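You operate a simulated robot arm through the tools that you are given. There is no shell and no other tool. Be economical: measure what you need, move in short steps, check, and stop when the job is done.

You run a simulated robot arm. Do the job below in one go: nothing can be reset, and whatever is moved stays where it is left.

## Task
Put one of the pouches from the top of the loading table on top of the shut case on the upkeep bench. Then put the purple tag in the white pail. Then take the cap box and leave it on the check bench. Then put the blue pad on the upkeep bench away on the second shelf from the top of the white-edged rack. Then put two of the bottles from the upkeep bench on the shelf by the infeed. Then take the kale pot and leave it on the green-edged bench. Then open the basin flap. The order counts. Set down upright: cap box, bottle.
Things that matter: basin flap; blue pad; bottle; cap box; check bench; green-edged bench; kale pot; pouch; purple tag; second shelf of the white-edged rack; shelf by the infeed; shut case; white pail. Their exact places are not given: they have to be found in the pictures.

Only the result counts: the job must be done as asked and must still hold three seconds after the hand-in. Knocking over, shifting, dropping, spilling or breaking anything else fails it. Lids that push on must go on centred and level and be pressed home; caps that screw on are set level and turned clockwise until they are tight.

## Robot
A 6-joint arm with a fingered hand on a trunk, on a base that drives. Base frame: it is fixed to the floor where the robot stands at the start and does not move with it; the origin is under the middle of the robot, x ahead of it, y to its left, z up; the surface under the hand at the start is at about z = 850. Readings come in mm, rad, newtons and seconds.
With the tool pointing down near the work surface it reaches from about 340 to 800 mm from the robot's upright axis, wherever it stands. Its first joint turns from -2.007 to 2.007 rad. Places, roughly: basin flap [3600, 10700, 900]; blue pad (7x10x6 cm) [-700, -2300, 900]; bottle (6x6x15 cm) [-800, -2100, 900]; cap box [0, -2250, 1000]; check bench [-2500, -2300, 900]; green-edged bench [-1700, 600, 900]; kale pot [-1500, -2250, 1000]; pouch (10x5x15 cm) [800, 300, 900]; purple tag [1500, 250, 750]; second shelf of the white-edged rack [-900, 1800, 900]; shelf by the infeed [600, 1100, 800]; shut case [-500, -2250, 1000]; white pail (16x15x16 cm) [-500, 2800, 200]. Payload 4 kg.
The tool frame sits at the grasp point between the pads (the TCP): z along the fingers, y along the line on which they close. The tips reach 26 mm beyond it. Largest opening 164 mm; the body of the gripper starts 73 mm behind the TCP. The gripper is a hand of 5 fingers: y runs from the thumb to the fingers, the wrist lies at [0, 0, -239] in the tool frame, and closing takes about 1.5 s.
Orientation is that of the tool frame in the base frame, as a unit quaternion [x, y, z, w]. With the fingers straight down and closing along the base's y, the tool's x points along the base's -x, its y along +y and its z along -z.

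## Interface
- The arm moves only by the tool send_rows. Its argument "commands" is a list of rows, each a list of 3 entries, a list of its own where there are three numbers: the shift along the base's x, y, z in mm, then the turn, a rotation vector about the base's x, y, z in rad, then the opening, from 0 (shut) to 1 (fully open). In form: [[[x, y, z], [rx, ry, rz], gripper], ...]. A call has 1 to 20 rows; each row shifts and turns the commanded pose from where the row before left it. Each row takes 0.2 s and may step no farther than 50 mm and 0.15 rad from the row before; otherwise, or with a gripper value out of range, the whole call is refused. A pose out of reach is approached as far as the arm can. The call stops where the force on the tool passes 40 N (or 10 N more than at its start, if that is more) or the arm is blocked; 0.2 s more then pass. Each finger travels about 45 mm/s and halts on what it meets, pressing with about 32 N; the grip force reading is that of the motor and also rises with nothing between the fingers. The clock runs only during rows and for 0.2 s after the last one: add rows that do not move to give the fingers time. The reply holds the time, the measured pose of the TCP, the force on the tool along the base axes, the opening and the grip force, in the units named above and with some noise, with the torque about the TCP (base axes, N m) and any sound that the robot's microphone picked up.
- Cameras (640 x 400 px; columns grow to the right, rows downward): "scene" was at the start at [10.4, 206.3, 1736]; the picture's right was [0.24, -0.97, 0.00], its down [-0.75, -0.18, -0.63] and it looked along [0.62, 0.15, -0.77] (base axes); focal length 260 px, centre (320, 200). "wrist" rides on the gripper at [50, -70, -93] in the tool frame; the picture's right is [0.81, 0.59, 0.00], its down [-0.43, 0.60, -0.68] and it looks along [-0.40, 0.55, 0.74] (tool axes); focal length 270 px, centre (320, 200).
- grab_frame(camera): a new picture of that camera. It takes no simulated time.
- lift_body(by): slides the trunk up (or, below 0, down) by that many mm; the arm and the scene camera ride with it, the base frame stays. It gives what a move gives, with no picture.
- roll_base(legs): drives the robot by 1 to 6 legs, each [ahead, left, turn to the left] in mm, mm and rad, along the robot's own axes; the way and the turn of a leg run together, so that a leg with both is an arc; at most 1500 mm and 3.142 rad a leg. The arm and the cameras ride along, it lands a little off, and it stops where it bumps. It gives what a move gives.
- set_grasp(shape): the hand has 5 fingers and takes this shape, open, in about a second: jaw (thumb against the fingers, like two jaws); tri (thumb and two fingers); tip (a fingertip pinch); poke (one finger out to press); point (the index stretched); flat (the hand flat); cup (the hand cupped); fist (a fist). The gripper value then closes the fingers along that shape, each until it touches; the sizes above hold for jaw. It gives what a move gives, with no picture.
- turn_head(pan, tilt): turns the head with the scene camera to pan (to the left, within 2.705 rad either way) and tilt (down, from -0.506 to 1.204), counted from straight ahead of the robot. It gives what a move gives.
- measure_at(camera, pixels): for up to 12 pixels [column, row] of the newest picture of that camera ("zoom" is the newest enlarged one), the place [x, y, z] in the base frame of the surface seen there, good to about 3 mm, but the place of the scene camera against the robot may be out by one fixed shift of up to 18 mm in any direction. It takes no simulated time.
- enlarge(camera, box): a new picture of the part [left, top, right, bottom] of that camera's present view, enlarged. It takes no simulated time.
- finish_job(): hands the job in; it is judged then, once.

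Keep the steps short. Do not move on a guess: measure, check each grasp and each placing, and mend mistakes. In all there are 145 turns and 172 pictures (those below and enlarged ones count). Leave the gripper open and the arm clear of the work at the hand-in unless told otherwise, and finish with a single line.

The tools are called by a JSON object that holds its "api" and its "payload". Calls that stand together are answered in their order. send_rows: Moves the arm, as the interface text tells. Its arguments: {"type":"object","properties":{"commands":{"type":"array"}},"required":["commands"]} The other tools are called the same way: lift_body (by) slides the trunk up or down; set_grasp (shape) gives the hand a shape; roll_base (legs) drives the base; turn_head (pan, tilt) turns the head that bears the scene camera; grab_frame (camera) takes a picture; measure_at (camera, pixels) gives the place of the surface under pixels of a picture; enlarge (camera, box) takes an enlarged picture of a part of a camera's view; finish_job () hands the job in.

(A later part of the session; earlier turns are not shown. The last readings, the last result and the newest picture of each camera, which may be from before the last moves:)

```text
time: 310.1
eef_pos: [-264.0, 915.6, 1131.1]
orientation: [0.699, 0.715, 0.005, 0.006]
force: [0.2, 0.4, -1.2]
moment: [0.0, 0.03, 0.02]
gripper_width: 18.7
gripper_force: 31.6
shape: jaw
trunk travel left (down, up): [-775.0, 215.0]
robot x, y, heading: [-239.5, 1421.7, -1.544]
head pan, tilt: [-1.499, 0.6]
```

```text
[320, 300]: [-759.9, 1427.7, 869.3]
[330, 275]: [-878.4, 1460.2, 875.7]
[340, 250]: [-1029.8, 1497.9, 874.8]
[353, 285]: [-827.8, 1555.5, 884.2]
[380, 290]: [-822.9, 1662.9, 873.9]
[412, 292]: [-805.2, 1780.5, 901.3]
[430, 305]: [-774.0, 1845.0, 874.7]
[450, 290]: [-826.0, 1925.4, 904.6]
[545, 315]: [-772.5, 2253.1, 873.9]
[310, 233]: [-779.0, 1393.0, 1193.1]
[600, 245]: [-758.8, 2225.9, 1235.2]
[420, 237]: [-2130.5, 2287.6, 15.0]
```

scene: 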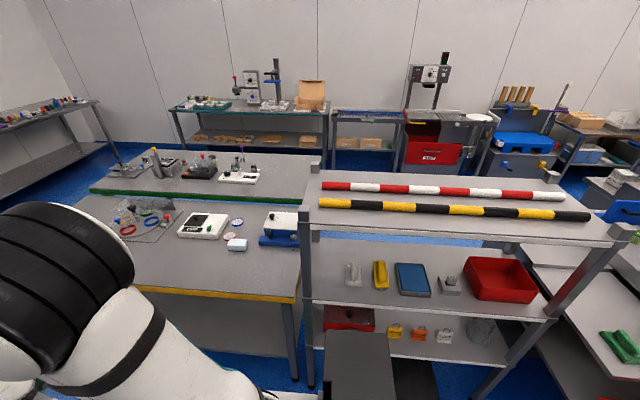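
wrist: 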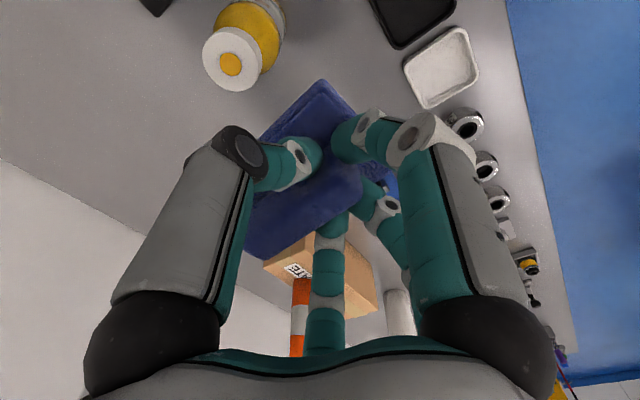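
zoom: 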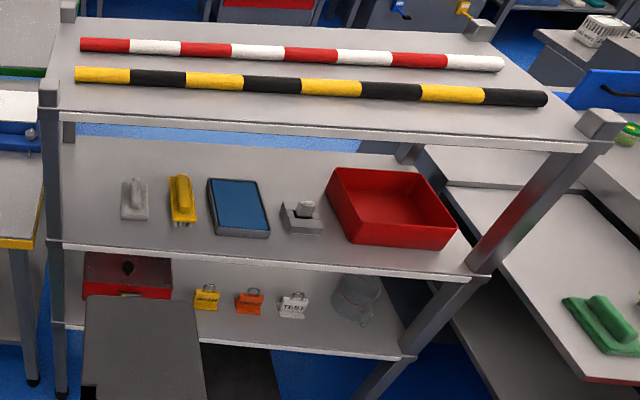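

Left end of the second shelf, between the post and a white pad, looks free: roughly y 1412–1527. I measure it finely and the closed digits' offsets in the wrist view.

{"api": "enlarge", "payload": {"camera": "scene", "box": [295, 215, 415, 315]}}

{"api": "grab_frame", "payload": {"camera": "wrist"}}

{"api": "measure_at", "payload": {"camera": "wrist", "pixels": [[345, 135], [360, 120], [385, 135], [300, 160], [330, 215], [375, 200], [320, 95], [262, 255], [240, 235], [395, 185], [340, 205]]}}

```text
4.00 times, centred on (355, 265) of scene
```

zoom: 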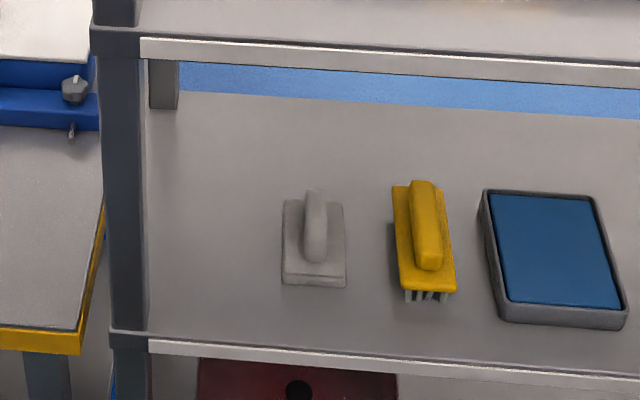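

```text
78 pictures are left
```

wrist: 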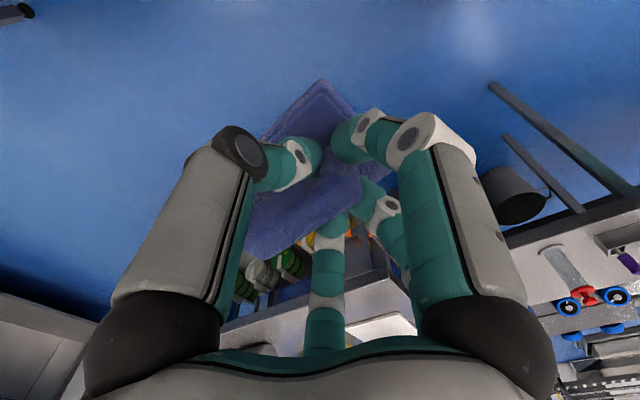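

```text
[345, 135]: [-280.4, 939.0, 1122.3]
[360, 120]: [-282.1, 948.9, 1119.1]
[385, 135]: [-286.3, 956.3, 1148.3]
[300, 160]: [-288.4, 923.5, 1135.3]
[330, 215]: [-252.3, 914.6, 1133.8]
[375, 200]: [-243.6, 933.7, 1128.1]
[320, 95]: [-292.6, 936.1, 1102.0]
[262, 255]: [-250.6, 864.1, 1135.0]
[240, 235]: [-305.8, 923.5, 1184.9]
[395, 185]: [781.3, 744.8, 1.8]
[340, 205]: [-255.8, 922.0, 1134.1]
```

I'll place the pad with its long side along y, hand flipped so its index sits on the white pad's side above it. I move to x≈-100 and turn to face the rack.

{"api": "roll_base", "payload": {"legs": [[0, 140, 0], [0, 0, -1.598], [0, -45, 0]]}}

{"api": "send_rows", "payload": {"commands": [[[0, 0, 0], [0, 0, 0.131], 0], [[0, 0, 0], [0, 0, 0.131], 0], [[0, 0, 0], [0, 0, 0.131], 0], [[0, 0, 0], [0, 0, 0.131], 0], [[0, 0, 0], [0, 0, 0.131], 0], [[0, 0, 0], [0, 0, 0.131], 0], [[0, 0, 0], [0, 0, 0.131], 0], [[0, 0, 0], [0, 0, 0.131], 0], [[0, 0, 0], [0, 0, 0.131], 0], [[0, 0, 0], [0, 0, 0.131], 0], [[0, 0, 0], [0, 0, 0.131], 0], [[0, 0, 0], [0, 0, 0.131], 0]]}}

{"api": "turn_head", "payload": {"pan": -0.1, "tilt": 0.6}}

{"api": "grab_frame", "payload": {"camera": "scene"}}

{"api": "grab_frame", "payload": {"camera": "wrist"}}

```text
time: 315.8
eef_pos: [-610.4, 1508.5, 1130.5]
orientation: [1.0, -0.004, 0.0, 0.009]
force: [0.0, 0.6, -1.1]
moment: [-0.01, -0.06, 0.0]
gripper_width: 18.7
gripper_force: 32.2
shape: jaw
trunk travel left (down, up): [-775.0, 215.0]
robot x, y, heading: [-99.4, 1472.7, 3.133]
head pan, tilt: [-1.499, 0.6]
```

```text
time: 318.4
eef_pos: [-609.6, 1448.8, 1127.2]
orientation: [0.718, 0.696, 0.016, -0.008]
force: [-0.6, -0.5, -0.7]
moment: [0.01, -0.01, 0.01]
gripper_width: 18.9
gripper_force: 31.8
shape: jaw
out of reach, approached as far as the arm can: row 11, 12
trunk travel left (down, up): [-775.0, 215.0]
robot x, y, heading: [-104.0, 1471.6, 3.137]
head pan, tilt: [-1.499, 0.6]
```

```text
time: 319.9
eef_pos: [-609.2, 1450.0, 1126.7]
orientation: [0.719, 0.695, 0.016, -0.008]
force: [0.0, 1.2, -1.2]
moment: [0.02, 0.0, 0.02]
gripper_width: 18.6
gripper_force: 31.8
shape: jaw
trunk travel left (down, up): [-775.0, 215.0]
robot x, y, heading: [-100.1, 1473.3, 3.136]
head pan, tilt: [-0.099, 0.6]
```

```text
77 pictures are left
```

scene: 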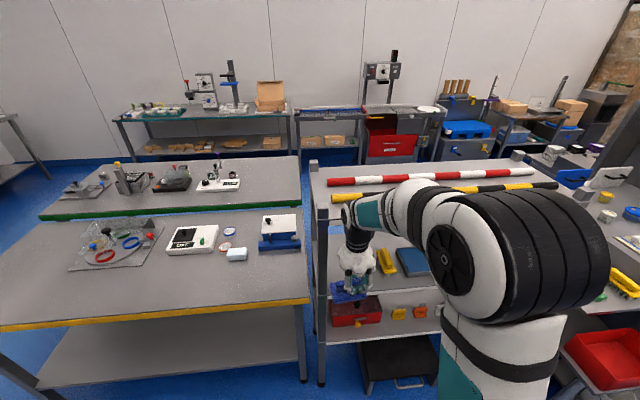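

```text
76 pictures are left
```

wrist: 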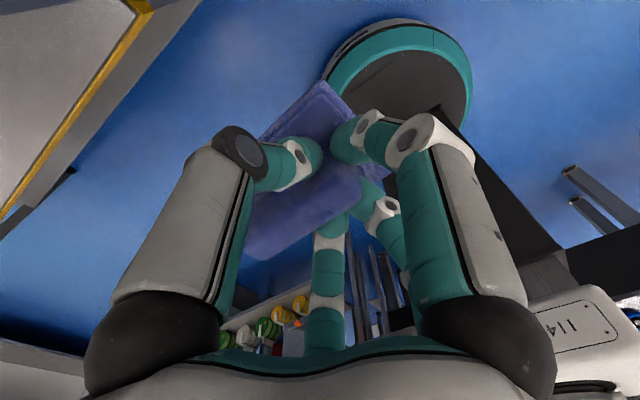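

The wrist is near its turn limit here; standing further right (north) eases it. I move the base 150 mm right, then re-command the pose.

{"api": "roll_base", "payload": {"legs": [[0, -150, 0]]}}

{"api": "send_rows", "payload": {"commands": [[[0, -20, 0], [0, 0, 0], 0], [[0, -20, 0], [0, 0, 0], 0], [[0, -20, 0], [0, 0, 0], 0]]}}

```text
time: 321.3
eef_pos: [-609.5, 1601.9, 1126.6]
orientation: [0.72, 0.694, 0.016, -0.008]
force: [-0.1, 0.1, -1.6]
moment: [0.04, -0.02, 0.02]
gripper_width: 18.7
gripper_force: 31.8
shape: jaw
trunk travel left (down, up): [-775.0, 215.0]
robot x, y, heading: [-102.0, 1623.4, 3.133]
head pan, tilt: [-0.099, 0.6]
```

```text
time: 322.1
eef_pos: [-606.8, 1540.2, 1127.0]
orientation: [0.72, 0.694, 0.016, -0.009]
force: [-0.6, -0.6, -0.5]
moment: [0.05, 0.0, 0.04]
gripper_width: 18.3
gripper_force: 32.1
shape: jaw
trunk travel left (down, up): [-775.0, 215.0]
robot x, y, heading: [-100.3, 1619.5, 3.133]
head pan, tilt: [-0.099, 0.6]
```

Now I tilt forward by 0.55 rad in front of the shelf, and go to y ≈ 1478, z ≈ 968.

{"api": "send_rows", "payload": {"commands": [[[0, -20, -40], [0, 0, 0.037], 0], [[0, -21, -40], [0, 0.11, 0], 0], [[0, -21, -40], [0, 0.11, 0], 0], [[0, 0, -39], [0, 0.11, 0], 0], [[0, 0, 0], [0, 0.11, 0], 0], [[0, 0, 0], [0, 0.11, 0], 0], [[-30, 0, 0], [0, 0, 0], 0]]}}

{"api": "grab_frame", "payload": {"camera": "scene"}}

{"api": "enlarge", "payload": {"camera": "scene", "box": [300, 190, 440, 330]}}

{"api": "grab_frame", "payload": {"camera": "wrist"}}

```text
time: 323.7
eef_pos: [-638.9, 1484.7, 968.7]
orientation: [0.69, 0.683, -0.151, -0.188]
force: [0.6, 0.6, -0.9]
moment: [0.03, -0.02, 0.01]
gripper_width: 18.6
gripper_force: 32.3
shape: jaw
out of reach, approached as far as the arm can: row 6
trunk travel left (down, up): [-775.0, 215.0]
robot x, y, heading: [-100.0, 1624.8, 3.138]
head pan, tilt: [-0.099, 0.6]
```

```text
75 pictures are left
```

scene: 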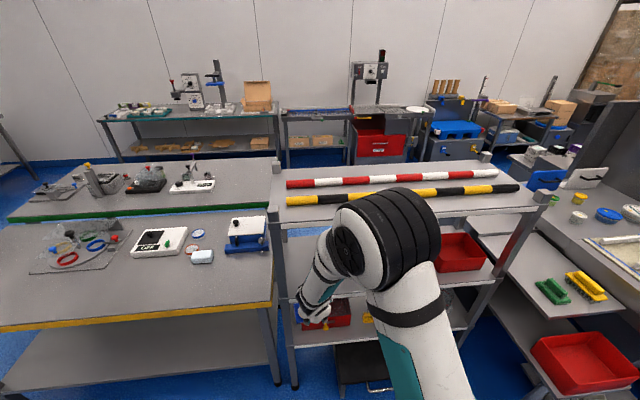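

```text
2.86 times, centred on (370, 260) of scene
```

zoom: 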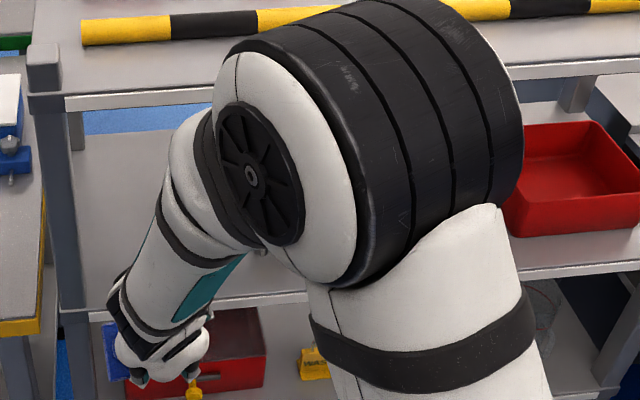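

```text
73 pictures are left
```

wrist: 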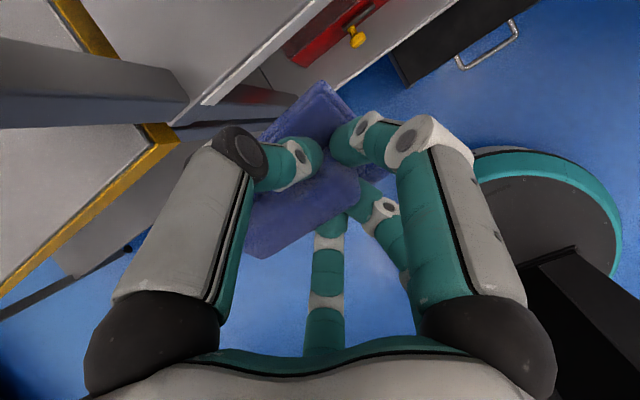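

Tilt is 0.49 rad, good. I measure the post and shelf edge from the wrist view before entering.

{"api": "measure_at", "payload": {"camera": "wrist", "pixels": [[60, 70], [60, 110], [150, 115], [180, 110], [205, 103], [240, 80], [300, 25], [200, 60], [150, 40], [230, 30], [262, 253], [322, 92]]}}

```text
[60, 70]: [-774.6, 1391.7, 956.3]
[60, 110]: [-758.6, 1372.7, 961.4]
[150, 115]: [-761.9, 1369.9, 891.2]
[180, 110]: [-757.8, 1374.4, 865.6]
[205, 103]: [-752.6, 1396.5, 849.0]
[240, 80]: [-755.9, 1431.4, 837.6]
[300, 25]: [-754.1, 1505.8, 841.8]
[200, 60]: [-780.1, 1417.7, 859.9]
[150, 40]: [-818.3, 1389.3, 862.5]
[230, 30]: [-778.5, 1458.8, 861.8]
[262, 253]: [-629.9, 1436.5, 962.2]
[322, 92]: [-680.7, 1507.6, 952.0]
```

Shelf top z 861, front edge x −754, post up to y 1392, white pad from y 1524. I enter to TCP x ≈ -800, y ≈ 1472 at z 968.

{"api": "send_rows", "payload": {"commands": [[[-20, -12, 0], [0, 0, 0], 0], [[-30, 0, 0], [0, 0, 0], 0], [[-30, 0, 0], [0, 0, 0], 0], [[-30, 0, 0], [0, 0, 0], 0], [[-30, 0, 0], [0, 0, 0], 0], [[-21, 0, 0], [0, 0, 0], 0]]}}

{"api": "grab_frame", "payload": {"camera": "wrist"}}

{"api": "grab_frame", "payload": {"camera": "scene"}}

```text
time: 325.1
eef_pos: [-801.0, 1471.4, 968.5]
orientation: [0.69, 0.682, -0.151, -0.19]
force: [-0.7, -0.3, -0.7]
moment: [0.02, 0.02, 0.02]
gripper_width: 18.3
gripper_force: 31.7
shape: jaw
trunk travel left (down, up): [-775.0, 215.0]
robot x, y, heading: [-100.7, 1625.7, 3.129]
head pan, tilt: [-0.099, 0.6]
```

```text
72 pictures are left
```

wrist: 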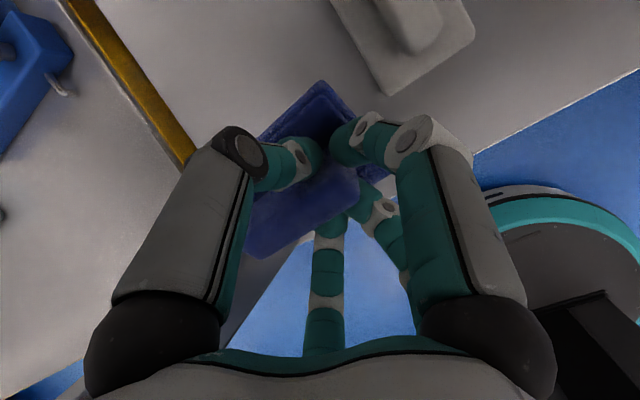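

```text
71 pictures are left
```

scene: 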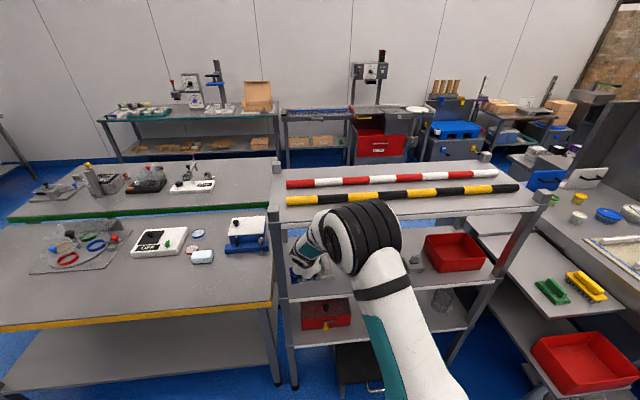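

{"api": "measure_at", "payload": {"camera": "wrist", "pixels": [[388, 93], [345, 25], [470, 25], [395, 55], [300, 60], [480, 150]]}}

{"api": "measure_at", "payload": {"camera": "scene", "pixels": [[365, 207], [340, 215], [320, 222], [305, 245], [390, 215], [330, 250], [310, 240]]}}

{"api": "enlarge", "payload": {"camera": "scene", "box": [270, 180, 430, 300]}}

```text
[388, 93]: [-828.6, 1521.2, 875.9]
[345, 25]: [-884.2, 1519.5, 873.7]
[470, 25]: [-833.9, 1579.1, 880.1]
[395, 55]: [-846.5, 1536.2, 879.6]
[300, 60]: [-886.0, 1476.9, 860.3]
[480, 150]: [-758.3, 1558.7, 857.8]
```

```text
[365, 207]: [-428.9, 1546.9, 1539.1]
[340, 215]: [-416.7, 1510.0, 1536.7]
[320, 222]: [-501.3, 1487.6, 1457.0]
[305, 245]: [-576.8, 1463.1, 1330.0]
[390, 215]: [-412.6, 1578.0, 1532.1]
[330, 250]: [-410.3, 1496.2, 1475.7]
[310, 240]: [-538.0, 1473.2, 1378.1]
```

```text
3.33 times, centred on (350, 240) of scene
```

zoom: 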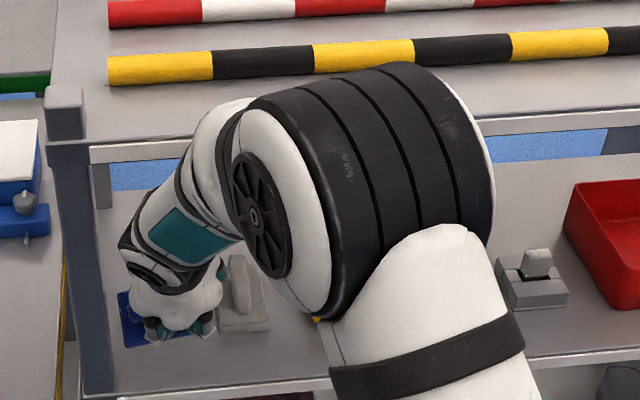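

Clear. I lower 40 mm, then in small steps to contact.

{"api": "send_rows", "payload": {"commands": [[[0, 0, -20], [0, 0, 0], 0], [[0, 0, -16], [0, 0, 0], 0], [[0, 0, -3], [0, 0, 0], 0], [[0, 0, -3], [0, 0, 0], 0], [[0, 0, 0], [0, 0, 0], 0]]}}

{"api": "grab_frame", "payload": {"camera": "wrist"}}

```text
time: 326.3
eef_pos: [-799.2, 1470.9, 925.2]
orientation: [0.69, 0.682, -0.152, -0.189]
force: [0.6, 0.9, 0.6]
moment: [-0.05, -0.04, -0.03]
gripper_width: 18.3
gripper_force: 31.3
shape: jaw
trunk travel left (down, up): [-775.0, 215.0]
robot x, y, heading: [-100.5, 1622.9, 3.133]
head pan, tilt: [-0.099, 0.6]
```

```text
69 pictures are left
```

wrist: 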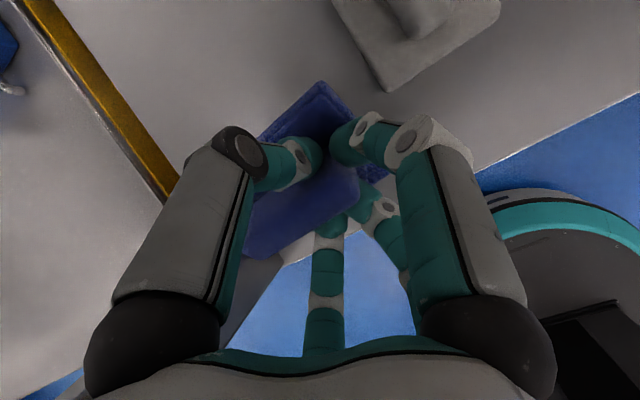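

{"api": "send_rows", "payload": {"commands": [[[0, 0, -2], [0, 0, 0], 0], [[0, 0, -2], [0, 0, 0], 0], [[0, 0, -2], [0, 0, 0], 0], [[0, 0, 0], [0, 0, 0], 0]]}}

```text
time: 327.3
eef_pos: [-799.8, 1472.0, 919.7]
orientation: [0.69, 0.682, -0.152, -0.189]
force: [0.1, 2.6, 4.9]
moment: [-0.28, -0.06, 0.02]
gripper_width: 18.3
gripper_force: 31.9
shape: jaw
trunk travel left (down, up): [-775.0, 215.0]
robot x, y, heading: [-102.2, 1622.4, 3.134]
head pan, tilt: [-0.099, 0.6]
```

Near edge touches the shelf. I open gently so the pad settles flat.

{"api": "send_rows", "payload": {"commands": [[[0, 0, 0], [0, 0, 0], 0.14], [[0, 0, 0], [0, 0, 0], 0.18], [[0, 0, 0], [0, 0, 0], 0.22], [[0, 0, 0], [0, 0, 0], 0.27], [[0, 0, 0], [0, 0, 0], 0.3], [[0, 0, 0], [0, 0, 0], 0.3]]}}

{"api": "grab_frame", "payload": {"camera": "wrist"}}

```text
time: 328.7
eef_pos: [-799.2, 1470.3, 919.5]
orientation: [0.69, 0.682, -0.152, -0.189]
force: [-0.5, -0.6, 1.2]
moment: [0.01, 0.0, -0.03]
gripper_width: 48.8
gripper_force: 0.0
shape: jaw
trunk travel left (down, up): [-775.0, 215.0]
robot x, y, heading: [-100.6, 1624.2, 3.136]
head pan, tilt: [-0.099, 0.6]
```

```text
68 pictures are left
```

wrist: 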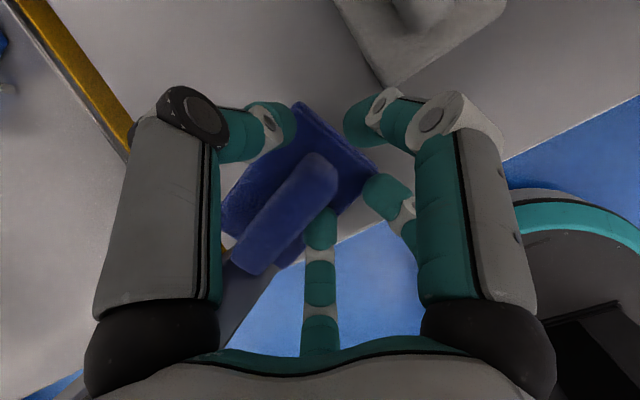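

{"api": "measure_at", "payload": {"camera": "wrist", "pixels": [[300, 108], [370, 165], [228, 208], [320, 160], [245, 262], [290, 205], [345, 190], [350, 150], [240, 190]]}}

```text
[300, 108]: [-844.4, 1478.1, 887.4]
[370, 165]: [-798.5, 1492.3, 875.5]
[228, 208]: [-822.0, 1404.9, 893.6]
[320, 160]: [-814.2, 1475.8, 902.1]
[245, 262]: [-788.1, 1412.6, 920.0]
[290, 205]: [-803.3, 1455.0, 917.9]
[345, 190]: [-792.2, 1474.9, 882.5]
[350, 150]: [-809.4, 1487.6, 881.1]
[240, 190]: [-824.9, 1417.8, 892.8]
```

The pad is almost flat but still leaning on a finger. I rise straight up 40 mm, clear of the ridge, and look again.

{"api": "send_rows", "payload": {"commands": [[[0, 0, 8], [0, 0, 0], 0.33], [[0, 0, 12], [0, 0, 0], 0.36], [[0, 0, 20], [0, 0, 0], 0.36], [[0, 0, 0], [0, 0, 0], 0.36]]}}

{"api": "grab_frame", "payload": {"camera": "wrist"}}

```text
time: 329.7
eef_pos: [-800.1, 1470.3, 960.1]
orientation: [0.69, 0.682, -0.152, -0.189]
force: [0.4, -0.3, 0.3]
moment: [0.01, 0.04, 0.01]
gripper_width: 58.9
gripper_force: 0.1
shape: jaw
trunk travel left (down, up): [-775.0, 215.0]
robot x, y, heading: [-101.2, 1622.9, 3.132]
head pan, tilt: [-0.099, 0.6]
```

```text
67 pictures are left
```

wrist: 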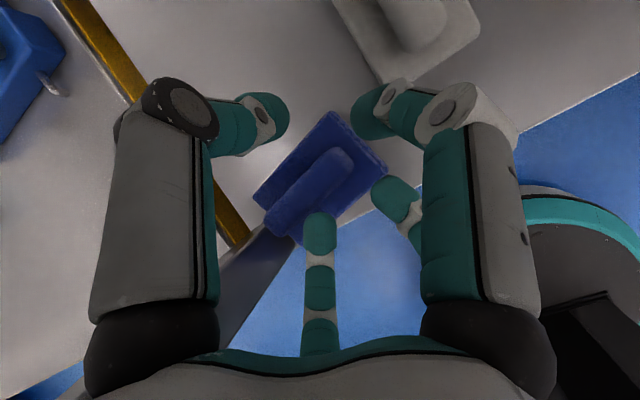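

{"api": "measure_at", "payload": {"camera": "wrist", "pixels": [[325, 118], [383, 170], [260, 190], [340, 160], [275, 215], [365, 180], [270, 170], [295, 240], [360, 150]]}}

{"api": "send_rows", "payload": {"commands": [[[20, 0, 10], [0, 0, 0], 0.36], [[40, 0, 10], [0, 0, 0], 0.36], [[48, 0, 0], [0, 0, 0], 0.36], [[48, 0, 0], [0, 0, 0], 0.36], [[48, 0, 0], [0, 0, 0], 0.36], [[0, 40, 20], [0, -0.12, 0], 0.36], [[0, 40, 25], [0, -0.12, 0], 0.36], [[0, 40, 25], [0, -0.12, 0], 0.36], [[0, 20, 25], [0, -0.12, -0.12], 0.36], [[0, 0, 25], [0, 0, -0.14], 0.36], [[0, 0, 25], [0, 0, -0.14], 0.36], [[0, 0, 0], [0, 0, -0.14], 0.36], [[0, 0, 0], [0, 0, -0.14], 0.36], [[0, 0, 0], [0, 0, -0.14], 0.36], [[0, 0, 0], [0, 0, -0.14], 0.36], [[0, 0, 0], [0, 0, -0.14], 0.36], [[0, 0, 0], [0, 0, -0.14], 0.36], [[0, 0, 0], [0, 0, -0.14], 0.36], [[0, 0, 0], [0, 0, -0.14], 0.36], [[0, 0, 0], [0, 0, -0.05], 0.36]]}}

{"api": "enlarge", "payload": {"camera": "scene", "box": [260, 180, 420, 300]}}

```text
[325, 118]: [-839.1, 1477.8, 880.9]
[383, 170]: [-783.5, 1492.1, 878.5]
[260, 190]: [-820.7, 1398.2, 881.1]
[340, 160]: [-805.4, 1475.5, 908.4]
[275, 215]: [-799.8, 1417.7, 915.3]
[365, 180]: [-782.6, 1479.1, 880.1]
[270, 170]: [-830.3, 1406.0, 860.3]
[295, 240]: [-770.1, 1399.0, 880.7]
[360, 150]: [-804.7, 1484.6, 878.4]
```

```text
refused: row 9 steps farther than a row can; nothing moved
```

```text
3.33 times, centred on (340, 240) of scene
```

zoom: 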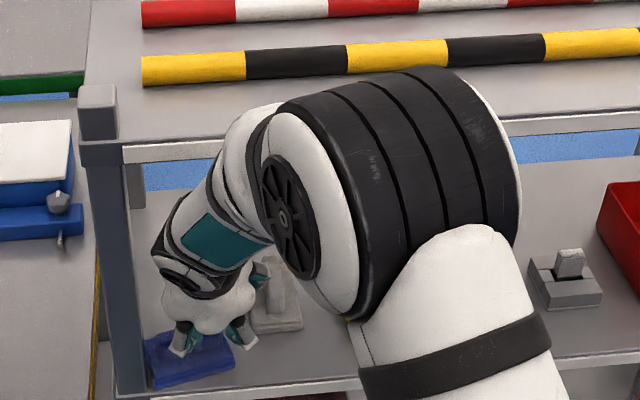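

The pad lies flat (plate z 879–881, inside the shelf edge). I withdraw the hand and level it.

{"api": "send_rows", "payload": {"commands": [[[20, 0, 10], [0, 0, 0], 0.36], [[40, 0, 10], [0, 0, 0], 0.36], [[48, 0, 0], [0, 0, 0], 0.36], [[48, 0, 0], [0, 0, 0], 0.36], [[48, 0, 0], [0, 0, 0], 0.36], [[0, 40, 20], [0, -0.12, 0], 0.36], [[0, 40, 25], [0, -0.12, 0], 0.36], [[0, 40, 25], [0, -0.12, 0], 0.36], [[0, 20, 25], [0, -0.12, 0], 0.36], [[0, 0, 35], [0, 0, -0.14], 0.36], [[0, 0, 35], [0, 0, -0.14], 0.36], [[0, 0, 0], [0, 0, -0.14], 0.36], [[0, 0, 0], [0, 0, -0.14], 0.36], [[0, 0, 0], [0, 0, -0.14], 0.36], [[0, 0, 0], [0, 0, -0.14], 0.36], [[0, 0, 0], [0, 0, -0.14], 0.36], [[0, 0, 0], [0, 0, -0.14], 0.36], [[0, 0, 0], [0, 0, -0.14], 0.36], [[0, 0, 0], [0, 0, -0.14], 0.36], [[0, 0, 0], [0, 0, -0.14], 0.36]]}}

{"api": "grab_frame", "payload": {"camera": "scene"}}

```text
time: 333.9
eef_pos: [-594.4, 1611.8, 1145.9]
orientation: [1.0, 0.015, 0.027, -0.004]
force: [0.4, 0.1, 0.1]
moment: [-0.01, 0.02, 0.0]
gripper_width: 58.7
gripper_force: 0.1
shape: jaw
trunk travel left (down, up): [-775.0, 215.0]
robot x, y, heading: [-101.6, 1623.3, 3.135]
head pan, tilt: [-0.099, 0.6]
```

```text
65 pictures are left
```

scene: 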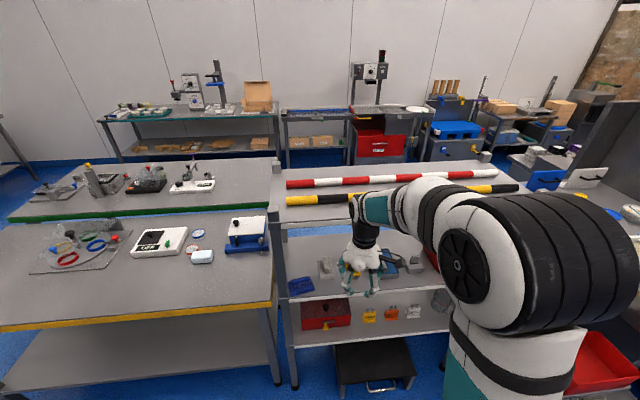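

Next the bottles. I turn to face -y and drive back to the upkeep bench, in front of the yellow bottle near (-790,-2125).

{"api": "roll_base", "payload": {"legs": [[0, 0, 1.577], [0, -110, 0], [1450, 0, 0], [1450, 0, 0], [0, -540, 0], [150, 0, 0]]}}

{"api": "turn_head", "payload": {"pan": 0.0, "tilt": 0.75}}

{"api": "grab_frame", "payload": {"camera": "scene"}}

```text
time: 356.3
eef_pos: [-771.6, -1940.8, 1144.0]
orientation: [0.688, 0.725, 0.017, -0.022]
force: [-0.2, 0.2, -0.6]
moment: [0.02, -0.01, -0.01]
gripper_width: 59.0
gripper_force: 0.0
shape: jaw
trunk travel left (down, up): [-775.0, 215.0]
robot x, y, heading: [-791.2, -1443.8, -1.562]
head pan, tilt: [-0.099, 0.6]
```

```text
time: 357.0
eef_pos: [-771.5, -1939.5, 1144.2]
orientation: [0.689, 0.725, 0.016, -0.022]
force: [-1.2, 0.2, -0.3]
moment: [0.0, 0.06, 0.0]
gripper_width: 58.8
gripper_force: 0.0
shape: jaw
trunk travel left (down, up): [-775.0, 215.0]
robot x, y, heading: [-789.9, -1441.8, -1.557]
head pan, tilt: [0.0, 0.75]
```

```text
64 pictures are left
```

scene: 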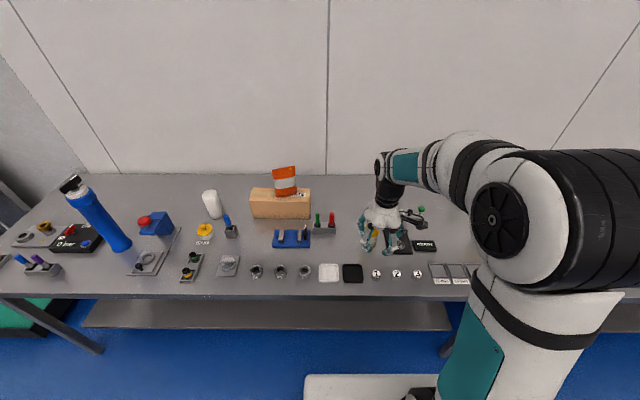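

I level the hand, turn it to close along y, open it, and go above the yellow bottle (-797,-2138).

{"api": "send_rows", "payload": {"commands": [[[-2, -18, 0], [-0.054, 0, 0], 0.75], [[-2, -18, 0], [0, 0, -0.143], 0.75], [[-2, -18, 0], [0, 0, -0.143], 0.75], [[-2, -18, 0], [0, 0, -0.143], 0.75], [[-2, -18, 0], [0, 0, -0.143], 0.75], [[-2, -18, 0], [0, 0, -0.143], 0.75], [[-2, -18, 0], [0, 0, -0.143], 0.75], [[-3, -18, 0], [0, 0, -0.143], 0.75], [[-3, -18, 0], [0, 0, -0.143], 0.75], [[-3, -18, 0], [0, 0, -0.143], 0.75], [[-3, -18, 0], [0, 0, -0.143], 0.75], [[0, 0, 0], [0, 0, -0.14], 0.75]]}}

{"api": "grab_frame", "payload": {"camera": "wrist"}}

```text
time: 359.6
eef_pos: [-796.0, -2137.1, 1143.5]
orientation: [1.0, 0.024, 0.0, -0.005]
force: [0.1, 0.6, 0.2]
moment: [-0.03, 0.0, -0.02]
gripper_width: 122.5
gripper_force: 0.1
shape: jaw
trunk travel left (down, up): [-775.0, 215.0]
robot x, y, heading: [-793.3, -1446.6, -1.564]
head pan, tilt: [0.0, 0.75]
```

```text
63 pictures are left
```

wrist: 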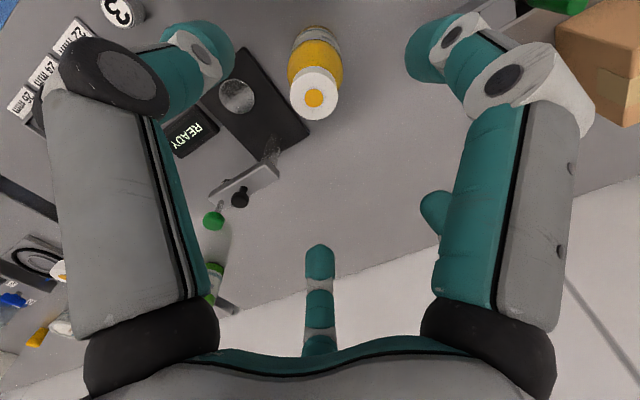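

{"api": "measure_at", "payload": {"camera": "wrist", "pixels": [[314, 98], [300, 85], [328, 108], [298, 103], [331, 87], [315, 60], [300, 60], [335, 60], [275, 160], [240, 195], [430, 55], [435, 210]]}}

```text
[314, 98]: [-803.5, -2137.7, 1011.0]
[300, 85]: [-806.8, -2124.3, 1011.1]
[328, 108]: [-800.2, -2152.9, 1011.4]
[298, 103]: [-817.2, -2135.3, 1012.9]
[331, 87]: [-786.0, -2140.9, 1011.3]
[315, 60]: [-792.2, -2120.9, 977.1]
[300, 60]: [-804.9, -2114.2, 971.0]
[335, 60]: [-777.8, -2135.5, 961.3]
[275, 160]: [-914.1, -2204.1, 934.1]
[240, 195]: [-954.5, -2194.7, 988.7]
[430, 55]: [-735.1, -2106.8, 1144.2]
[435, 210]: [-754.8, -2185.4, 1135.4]
```

Bottle axis (-802,-2139), cap top 1011. The palm starts 73 mm above the TCP, so I stop at z 949 and close.

{"api": "send_rows", "payload": {"commands": [[[-6, -2, -40], [0, 0, 0], 0.75], [[0, 0, -45], [0, 0, 0], 0.75], [[0, 0, -45], [0, 0, 0], 0.75], [[0, 0, -45], [0, 0, 0], 0.75], [[0, 0, -19], [0, 0, 0], 0.75], [[0, 0, 0], [0, 0, 0], 0.6], [[0, 0, 0], [0, 0, 0], 0.4], [[0, 0, 0], [0, 0, 0], 0.2], [[0, 0, 0], [0, 0, 0], 0.1], [[0, 0, 0], [0, 0, 0], 0.1], [[0, 0, 0], [0, 0, 0], 0.1], [[0, 0, 0], [0, 0, 0], 0.1], [[0, 0, 0], [0, 0, 0], 0.1]]}}

{"api": "grab_frame", "payload": {"camera": "wrist"}}

```text
time: 362.4
eef_pos: [-801.9, -2139.4, 952.3]
orientation: [1.0, 0.025, -0.001, -0.004]
force: [0.3, -0.1, -0.6]
moment: [-0.06, 0.03, -0.04]
gripper_width: 52.3
gripper_force: 32.0
shape: jaw
trunk travel left (down, up): [-775.0, 215.0]
robot x, y, heading: [-790.3, -1440.8, -1.559]
head pan, tilt: [0.0, 0.75]
```

```text
62 pictures are left
```

wrist: 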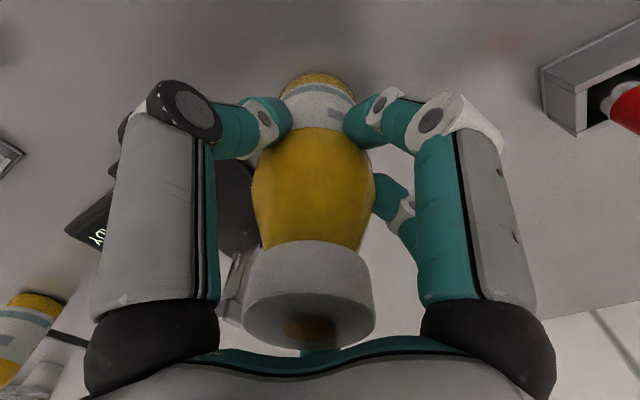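

Gripped (52 mm at the label). I lift, draw back, and drive: back, left into the aisle, reverse north, then turn to face +x towards the shelf.

{"api": "send_rows", "payload": {"commands": [[[0, 0, 10], [0, 0, 0], 0.1], [[0, 0, 30], [0, 0, 0], 0.1], [[0, 0, 45], [0, 0, 0], 0.1], [[0, 0, 45], [0, 0, 0], 0.1], [[0, 0, 45], [0, 0, 0], 0.1], [[0, 0, 45], [0, 0, 0], 0.1], [[0, 45, 0], [0, 0, 0], 0.1], [[0, 45, 0], [0, 0, 0], 0.1], [[0, 45, 0], [0, 0, 0], 0.1], [[0, 45, 0], [0, 0, 0], 0.1], [[0, 30, 0], [0, 0, 0], 0.1]]}}

{"api": "roll_base", "payload": {"legs": [[-130, 0, -0.01], [0, 580, 0], [-1300, 0, 0], [-1250, 0, 0], [0, 0, 1.571]]}}

{"api": "turn_head", "payload": {"pan": 0.0, "tilt": 0.8}}

{"api": "grab_frame", "payload": {"camera": "scene"}}

{"api": "grab_frame", "payload": {"camera": "wrist"}}

```text
time: 364.8
eef_pos: [-803.4, -1927.7, 1169.2]
orientation: [1.0, 0.026, 0.0, -0.004]
force: [0.8, 0.3, -2.2]
moment: [0.02, 0.0, -0.02]
gripper_width: 52.3
gripper_force: 31.9
shape: jaw
trunk travel left (down, up): [-775.0, 215.0]
robot x, y, heading: [-791.1, -1444.5, -1.564]
head pan, tilt: [0.0, 0.75]
```

```text
time: 384.8
eef_pos: [278.7, 1219.4, 1167.0]
orientation: [0.692, 0.721, -0.003, -0.003]
force: [-0.3, -0.1, -2.7]
moment: [-0.03, -0.04, 0.02]
gripper_width: 52.1
gripper_force: 31.6
shape: jaw
trunk travel left (down, up): [-775.0, 215.0]
robot x, y, heading: [-203.8, 1232.9, 0.0]
head pan, tilt: [0.0, 0.75]
```

```text
time: 385.4
eef_pos: [279.4, 1218.4, 1167.8]
orientation: [0.692, 0.722, -0.004, -0.003]
force: [0.2, 0.3, -2.2]
moment: [0.01, 0.03, 0.0]
gripper_width: 52.3
gripper_force: 32.5
shape: jaw
trunk travel left (down, up): [-775.0, 215.0]
robot x, y, heading: [-207.5, 1236.1, -0.002]
head pan, tilt: [0.0, 0.799]
```

```text
61 pictures are left
```

scene: 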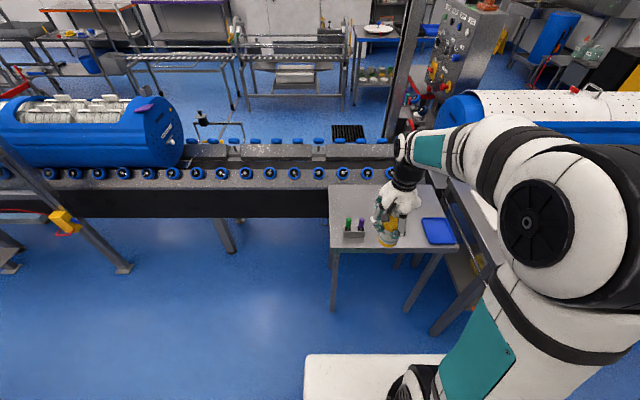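

```text
60 pictures are left
```

wrist: 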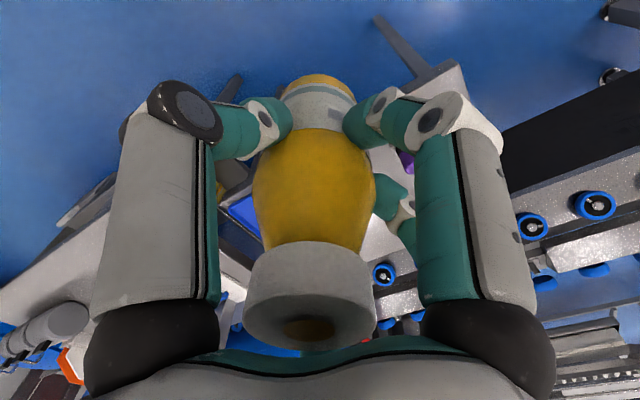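

{"api": "enlarge", "payload": {"camera": "scene", "box": [310, 160, 480, 280]}}

{"api": "measure_at", "payload": {"camera": "scene", "pixels": [[331, 248], [455, 246], [332, 190], [350, 205], [350, 225], [361, 225], [435, 230], [425, 221], [340, 200], [365, 195], [430, 200], [410, 240]]}}

```text
3.33 times, centred on (395, 220) of scene
```

zoom: 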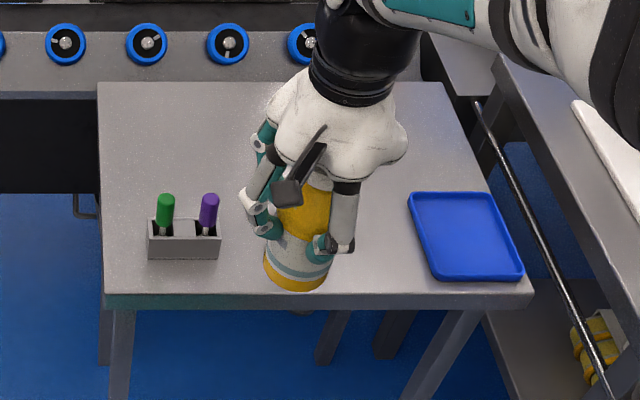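

```text
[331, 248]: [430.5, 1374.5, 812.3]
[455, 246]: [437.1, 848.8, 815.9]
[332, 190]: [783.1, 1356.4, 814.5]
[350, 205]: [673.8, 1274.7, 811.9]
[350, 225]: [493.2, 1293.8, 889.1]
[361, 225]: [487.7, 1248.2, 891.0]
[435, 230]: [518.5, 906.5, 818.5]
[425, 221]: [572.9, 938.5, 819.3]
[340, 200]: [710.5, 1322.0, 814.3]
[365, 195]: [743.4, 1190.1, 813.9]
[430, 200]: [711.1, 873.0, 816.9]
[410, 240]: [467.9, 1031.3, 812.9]
```

Shelf: x 430–790, y 850–1374, z ≈ 800. A red-capped bottle is hidden behind my hand. I drive 200 mm ahead and swing the arm toward (640,1240) for a better view.

{"api": "roll_base", "payload": {"legs": [[200, 0, 0]]}}

{"api": "send_rows", "payload": {"commands": [[[40, 5, 0], [0, 0, 0], 0.1], [[40, 5, 0], [0, 0, 0], 0.1], [[40, 5, 0], [0, 0, 0], 0.1], [[40, 5, 0], [0, 0, 0], 0.1]]}}

{"api": "turn_head", "payload": {"pan": 0.0, "tilt": 1.0}}

{"api": "grab_frame", "payload": {"camera": "scene"}}

```text
time: 387.0
eef_pos: [478.2, 1219.1, 1167.2]
orientation: [0.691, 0.722, -0.005, -0.003]
force: [0.5, 0.9, -3.3]
moment: [0.06, 0.02, 0.03]
gripper_width: 52.2
gripper_force: 32.4
shape: jaw
trunk travel left (down, up): [-775.0, 215.0]
robot x, y, heading: [-7.2, 1235.6, -0.003]
head pan, tilt: [0.0, 0.799]
```

```text
time: 388.0
eef_pos: [639.0, 1240.7, 1166.8]
orientation: [0.691, 0.723, -0.004, -0.004]
force: [0.4, 0.3, -1.9]
moment: [-0.04, -0.02, -0.01]
gripper_width: 52.3
gripper_force: 32.0
shape: jaw
trunk travel left (down, up): [-775.0, 215.0]
robot x, y, heading: [-8.4, 1237.2, 0.0]
head pan, tilt: [0.0, 0.799]
```

```text
time: 388.8
eef_pos: [636.9, 1240.5, 1169.3]
orientation: [0.691, 0.722, -0.005, -0.003]
force: [-0.1, 0.7, -3.2]
moment: [0.01, 0.0, 0.0]
gripper_width: 52.1
gripper_force: 31.6
shape: jaw
trunk travel left (down, up): [-775.0, 215.0]
robot x, y, heading: [-9.6, 1234.3, 0.007]
head pan, tilt: [0.0, 1.0]
```

```text
58 pictures are left
```

scene: 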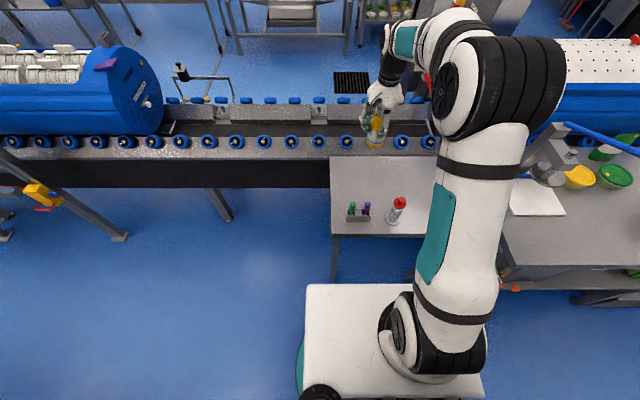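

{"api": "measure_at", "payload": {"camera": "scene", "pixels": [[399, 201], [395, 215], [397, 222], [360, 210], [350, 165], [375, 185], [375, 130], [410, 165]]}}

{"api": "measure_at", "payload": {"camera": "wrist", "pixels": [[300, 320], [320, 95], [290, 95]]}}

```text
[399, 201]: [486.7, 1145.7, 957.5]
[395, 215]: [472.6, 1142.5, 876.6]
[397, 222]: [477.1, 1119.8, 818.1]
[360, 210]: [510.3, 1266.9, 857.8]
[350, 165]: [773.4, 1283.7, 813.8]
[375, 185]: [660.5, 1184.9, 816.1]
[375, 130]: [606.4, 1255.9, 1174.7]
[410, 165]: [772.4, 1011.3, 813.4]
```

```text
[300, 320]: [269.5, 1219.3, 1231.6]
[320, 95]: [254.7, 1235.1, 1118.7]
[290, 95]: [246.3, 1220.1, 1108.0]
```

Red-capped bottle at (490,1140). I set mine at (665,1240): lower to just above the shelf.

{"api": "send_rows", "payload": {"commands": [[[27, 0, 0], [0, 0, 0], 0.1], [[0, 0, -45], [0, 0, 0], 0.1], [[0, 0, -45], [0, 0, 0], 0.1], [[0, 0, -45], [0, 0, 0], 0.1], [[0, 0, -45], [0, 0, 0], 0.1], [[0, 0, -45], [0, 0, 0], 0.1], [[0, 0, -30], [0, 0, 0], 0.1], [[0, 0, -10], [0, 0, 0], 0.1], [[0, 0, 0], [0, 0, 0], 0.1]]}}

{"api": "grab_frame", "payload": {"camera": "wrist"}}

{"api": "enlarge", "payload": {"camera": "scene", "box": [320, 80, 460, 240]}}

```text
time: 390.8
eef_pos: [665.5, 1238.9, 903.0]
orientation: [0.692, 0.722, -0.003, -0.003]
force: [-0.7, -0.4, -2.3]
moment: [-0.03, -0.01, 0.05]
gripper_width: 52.3
gripper_force: 31.9
shape: jaw
trunk travel left (down, up): [-775.0, 215.0]
robot x, y, heading: [-8.3, 1235.3, 0.002]
head pan, tilt: [0.0, 1.0]
```

```text
57 pictures are left
```

wrist: 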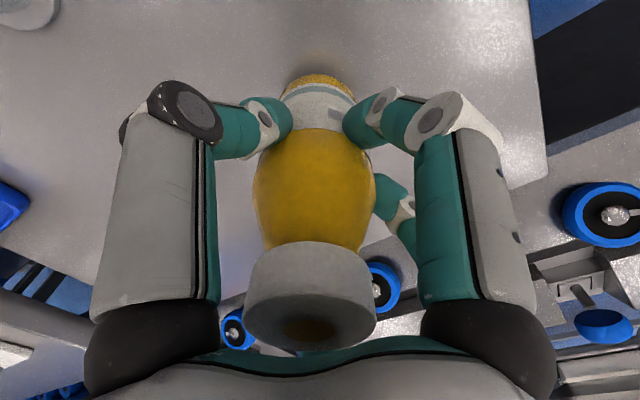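

```text
2.50 times, centred on (390, 160) of scene
```

zoom: 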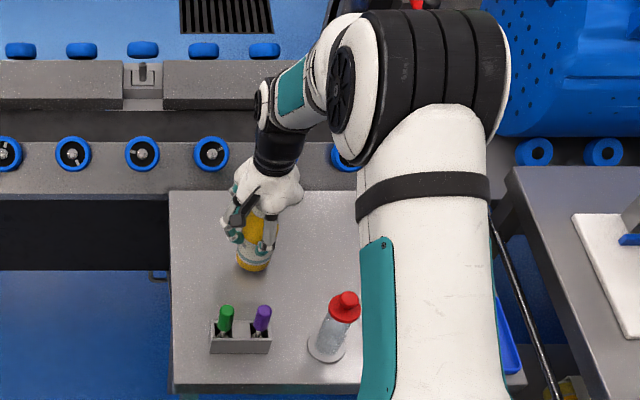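

{"api": "measure_at", "payload": {"camera": "wrist", "pixels": [[320, 40], [420, 40], [230, 120], [318, 78]]}}

{"api": "send_rows", "payload": {"commands": [[[0, 0, -5], [0, 0, 0], 0.1], [[0, 0, -3], [0, 0, 0], 0.1], [[0, 0, -2], [0, 0, 0], 0.1], [[0, 0, 0], [0, 0, 0], 0.1]]}}

```text
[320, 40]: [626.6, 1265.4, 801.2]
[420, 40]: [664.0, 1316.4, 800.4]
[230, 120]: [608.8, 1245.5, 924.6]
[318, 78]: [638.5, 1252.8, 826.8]
```

```text
time: 391.8
eef_pos: [665.2, 1238.4, 893.4]
orientation: [0.691, 0.723, -0.005, -0.003]
force: [0.6, 0.2, -2.6]
moment: [0.02, -0.03, 0.04]
gripper_width: 52.0
gripper_force: 32.2
shape: jaw
trunk travel left (down, up): [-775.0, 215.0]
robot x, y, heading: [-6.7, 1234.8, 0.001]
head pan, tilt: [0.0, 1.0]
```

{"api": "send_rows", "payload": {"commands": [[[0, 0, -1.5], [0, 0, 0], 0.1], [[0, 0, -1.5], [0, 0, 0], 0.1], [[0, 0, -1], [0, 0, 0], 0.1], [[0, 0, 0], [0, 0, 0], 0.1]]}}

```text
time: 392.8
eef_pos: [665.0, 1238.8, 889.6]
orientation: [0.691, 0.722, -0.003, -0.003]
force: [0.1, 0.3, 6.4]
moment: [-0.01, 0.11, -0.03]
gripper_width: 52.2
gripper_force: 32.3
shape: jaw
trunk travel left (down, up): [-775.0, 215.0]
robot x, y, heading: [-5.6, 1235.9, 0.003]
head pan, tilt: [0.0, 1.0]
```

Contact. I open and rise, then draw back.

{"api": "send_rows", "payload": {"commands": [[[0, 0, 0], [0, 0, 0], 0.4], [[0, 0, 0], [0, 0, 0], 0.5], [[0, 0, 0], [0, 0, 0], 0.6], [[0, 0, 0], [0, 0, 0], 0.7], [[0, 0, 0], [0, 0, 0], 0.7], [[0, 0, 0], [0, 0, 0], 0.7], [[0, 0, 30], [0, 0, 0], 0.7], [[0, 0, 45], [0, 0, 0], 0.7], [[0, 0, 50], [0, 0, 0], 0.7], [[0, 0, 50], [0, 0, 0], 0.7], [[0, 0, 50], [0, 0, 0], 0.7], [[0, 0, 40], [0, 0, 0], 0.7], [[-45, 0, 0], [0, 0, 0], 0.7], [[-45, 0, 0], [0, 0, 0], 0.7], [[-45, 0, 0], [0, 0, 0], 0.7], [[-45, 0, 0], [0, 0, 0], 0.7]]}}

{"api": "grab_frame", "payload": {"camera": "scene"}}

```text
time: 396.2
eef_pos: [481.4, 1241.1, 1157.0]
orientation: [0.692, 0.722, -0.003, -0.002]
force: [-0.6, 0.7, 0.4]
moment: [0.01, -0.01, -0.03]
gripper_width: 114.2
gripper_force: 0.0
shape: jaw
trunk travel left (down, up): [-775.0, 215.0]
robot x, y, heading: [-7.4, 1235.8, -0.0]
head pan, tilt: [0.0, 1.0]
```

```text
55 pictures are left
```

scene: 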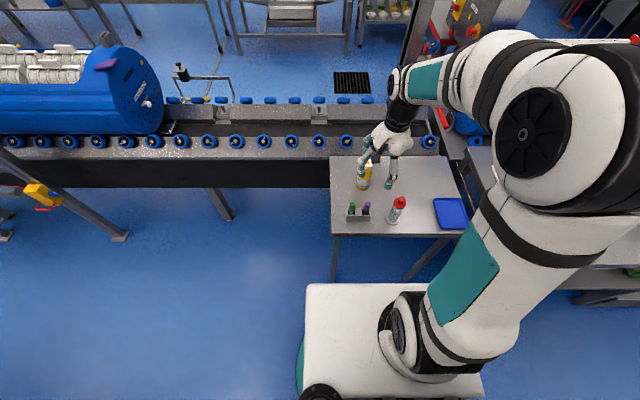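

The first bottle stands on the shelf. I go back for the second one (green/yellow near x ≈ -1300).

{"api": "roll_base", "payload": {"legs": [[-210, 0, 0], [0, 0, -1.571], [1350, 0, 0], [1250, 0, 0], [0, -1060, 0]]}}

{"api": "turn_head", "payload": {"pan": 0.0, "tilt": 0.75}}

{"api": "grab_frame", "payload": {"camera": "scene"}}

```text
time: 418.9
eef_pos: [-1346.5, -1803.1, 1155.4]
orientation: [1.0, 0.013, 0.0, -0.005]
force: [-0.2, -0.3, -0.7]
moment: [0.01, -0.02, 0.01]
gripper_width: 114.4
gripper_force: 0.0
shape: jaw
trunk travel left (down, up): [-775.0, 215.0]
robot x, y, heading: [-1342.2, -1314.4, -1.584]
head pan, tilt: [0.0, 1.0]
```

```text
time: 419.7
eef_pos: [-1346.5, -1801.2, 1155.8]
orientation: [1.0, 0.012, 0.0, -0.004]
force: [0.0, 0.0, 0.0]
moment: [0.0, -0.02, -0.01]
gripper_width: 114.5
gripper_force: 0.0
shape: jaw
trunk travel left (down, up): [-775.0, 215.0]
robot x, y, heading: [-1338.1, -1311.3, -1.587]
head pan, tilt: [0.0, 0.75]
```

```text
54 pictures are left
```

scene: 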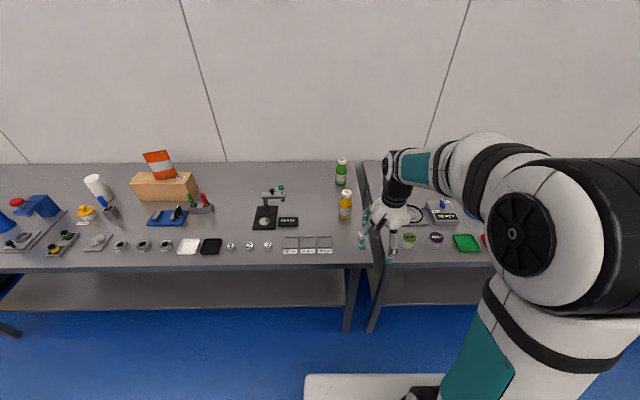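

{"api": "measure_at", "payload": {"camera": "scene", "pixels": [[345, 192], [345, 210], [341, 160], [341, 175], [410, 240], [385, 180]]}}

{"api": "roll_base", "payload": {"legs": [[150, 0, 0.013]]}}

```text
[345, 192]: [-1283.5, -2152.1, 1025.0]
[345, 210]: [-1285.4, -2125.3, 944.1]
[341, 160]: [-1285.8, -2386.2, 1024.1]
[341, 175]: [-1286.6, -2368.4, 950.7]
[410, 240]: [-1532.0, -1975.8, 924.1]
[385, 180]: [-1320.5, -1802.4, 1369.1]
```

```text
time: 421.1
eef_pos: [-1342.0, -1953.5, 1155.2]
orientation: [1.0, 0.018, 0.0, -0.004]
force: [0.1, -0.5, -0.4]
moment: [0.02, 0.01, -0.01]
gripper_width: 114.4
gripper_force: 0.1
shape: jaw
trunk travel left (down, up): [-775.0, 215.0]
robot x, y, heading: [-1344.6, -1459.1, -1.58]
head pan, tilt: [0.0, 0.75]
```

I go above the yellow bottle (about (-1281,-2157)).

{"api": "send_rows", "payload": {"commands": [[[12, -40, 0], [0, 0, 0], 0.75], [[12, -40, 0], [0, 0, 0], 0.75], [[12, -40, 0], [0, 0, 0], 0.75], [[12, -40, 0], [0, 0, 0], 0.75], [[12, -44, 0], [0, 0, 0], 0.75], [[0, 0, 0], [0, 0, 0], 0.75]]}}

{"api": "grab_frame", "payload": {"camera": "wrist"}}

```text
time: 422.5
eef_pos: [-1280.6, -2155.4, 1157.7]
orientation: [1.0, 0.018, 0.0, -0.005]
force: [0.1, -0.6, 0.0]
moment: [0.0, 0.03, 0.03]
gripper_width: 122.5
gripper_force: 0.0
shape: jaw
trunk travel left (down, up): [-775.0, 215.0]
robot x, y, heading: [-1343.8, -1464.0, -1.574]
head pan, tilt: [0.0, 0.75]
```

```text
53 pictures are left
```

wrist: 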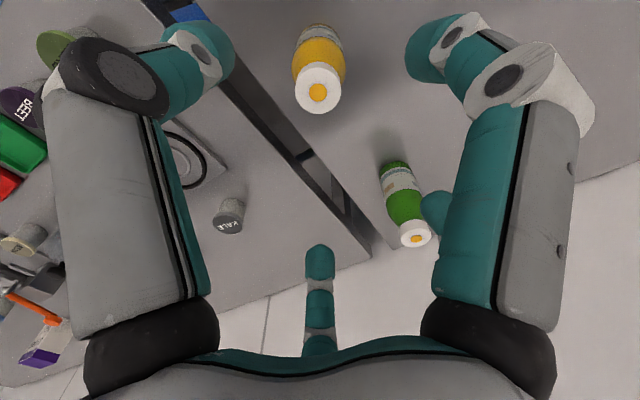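

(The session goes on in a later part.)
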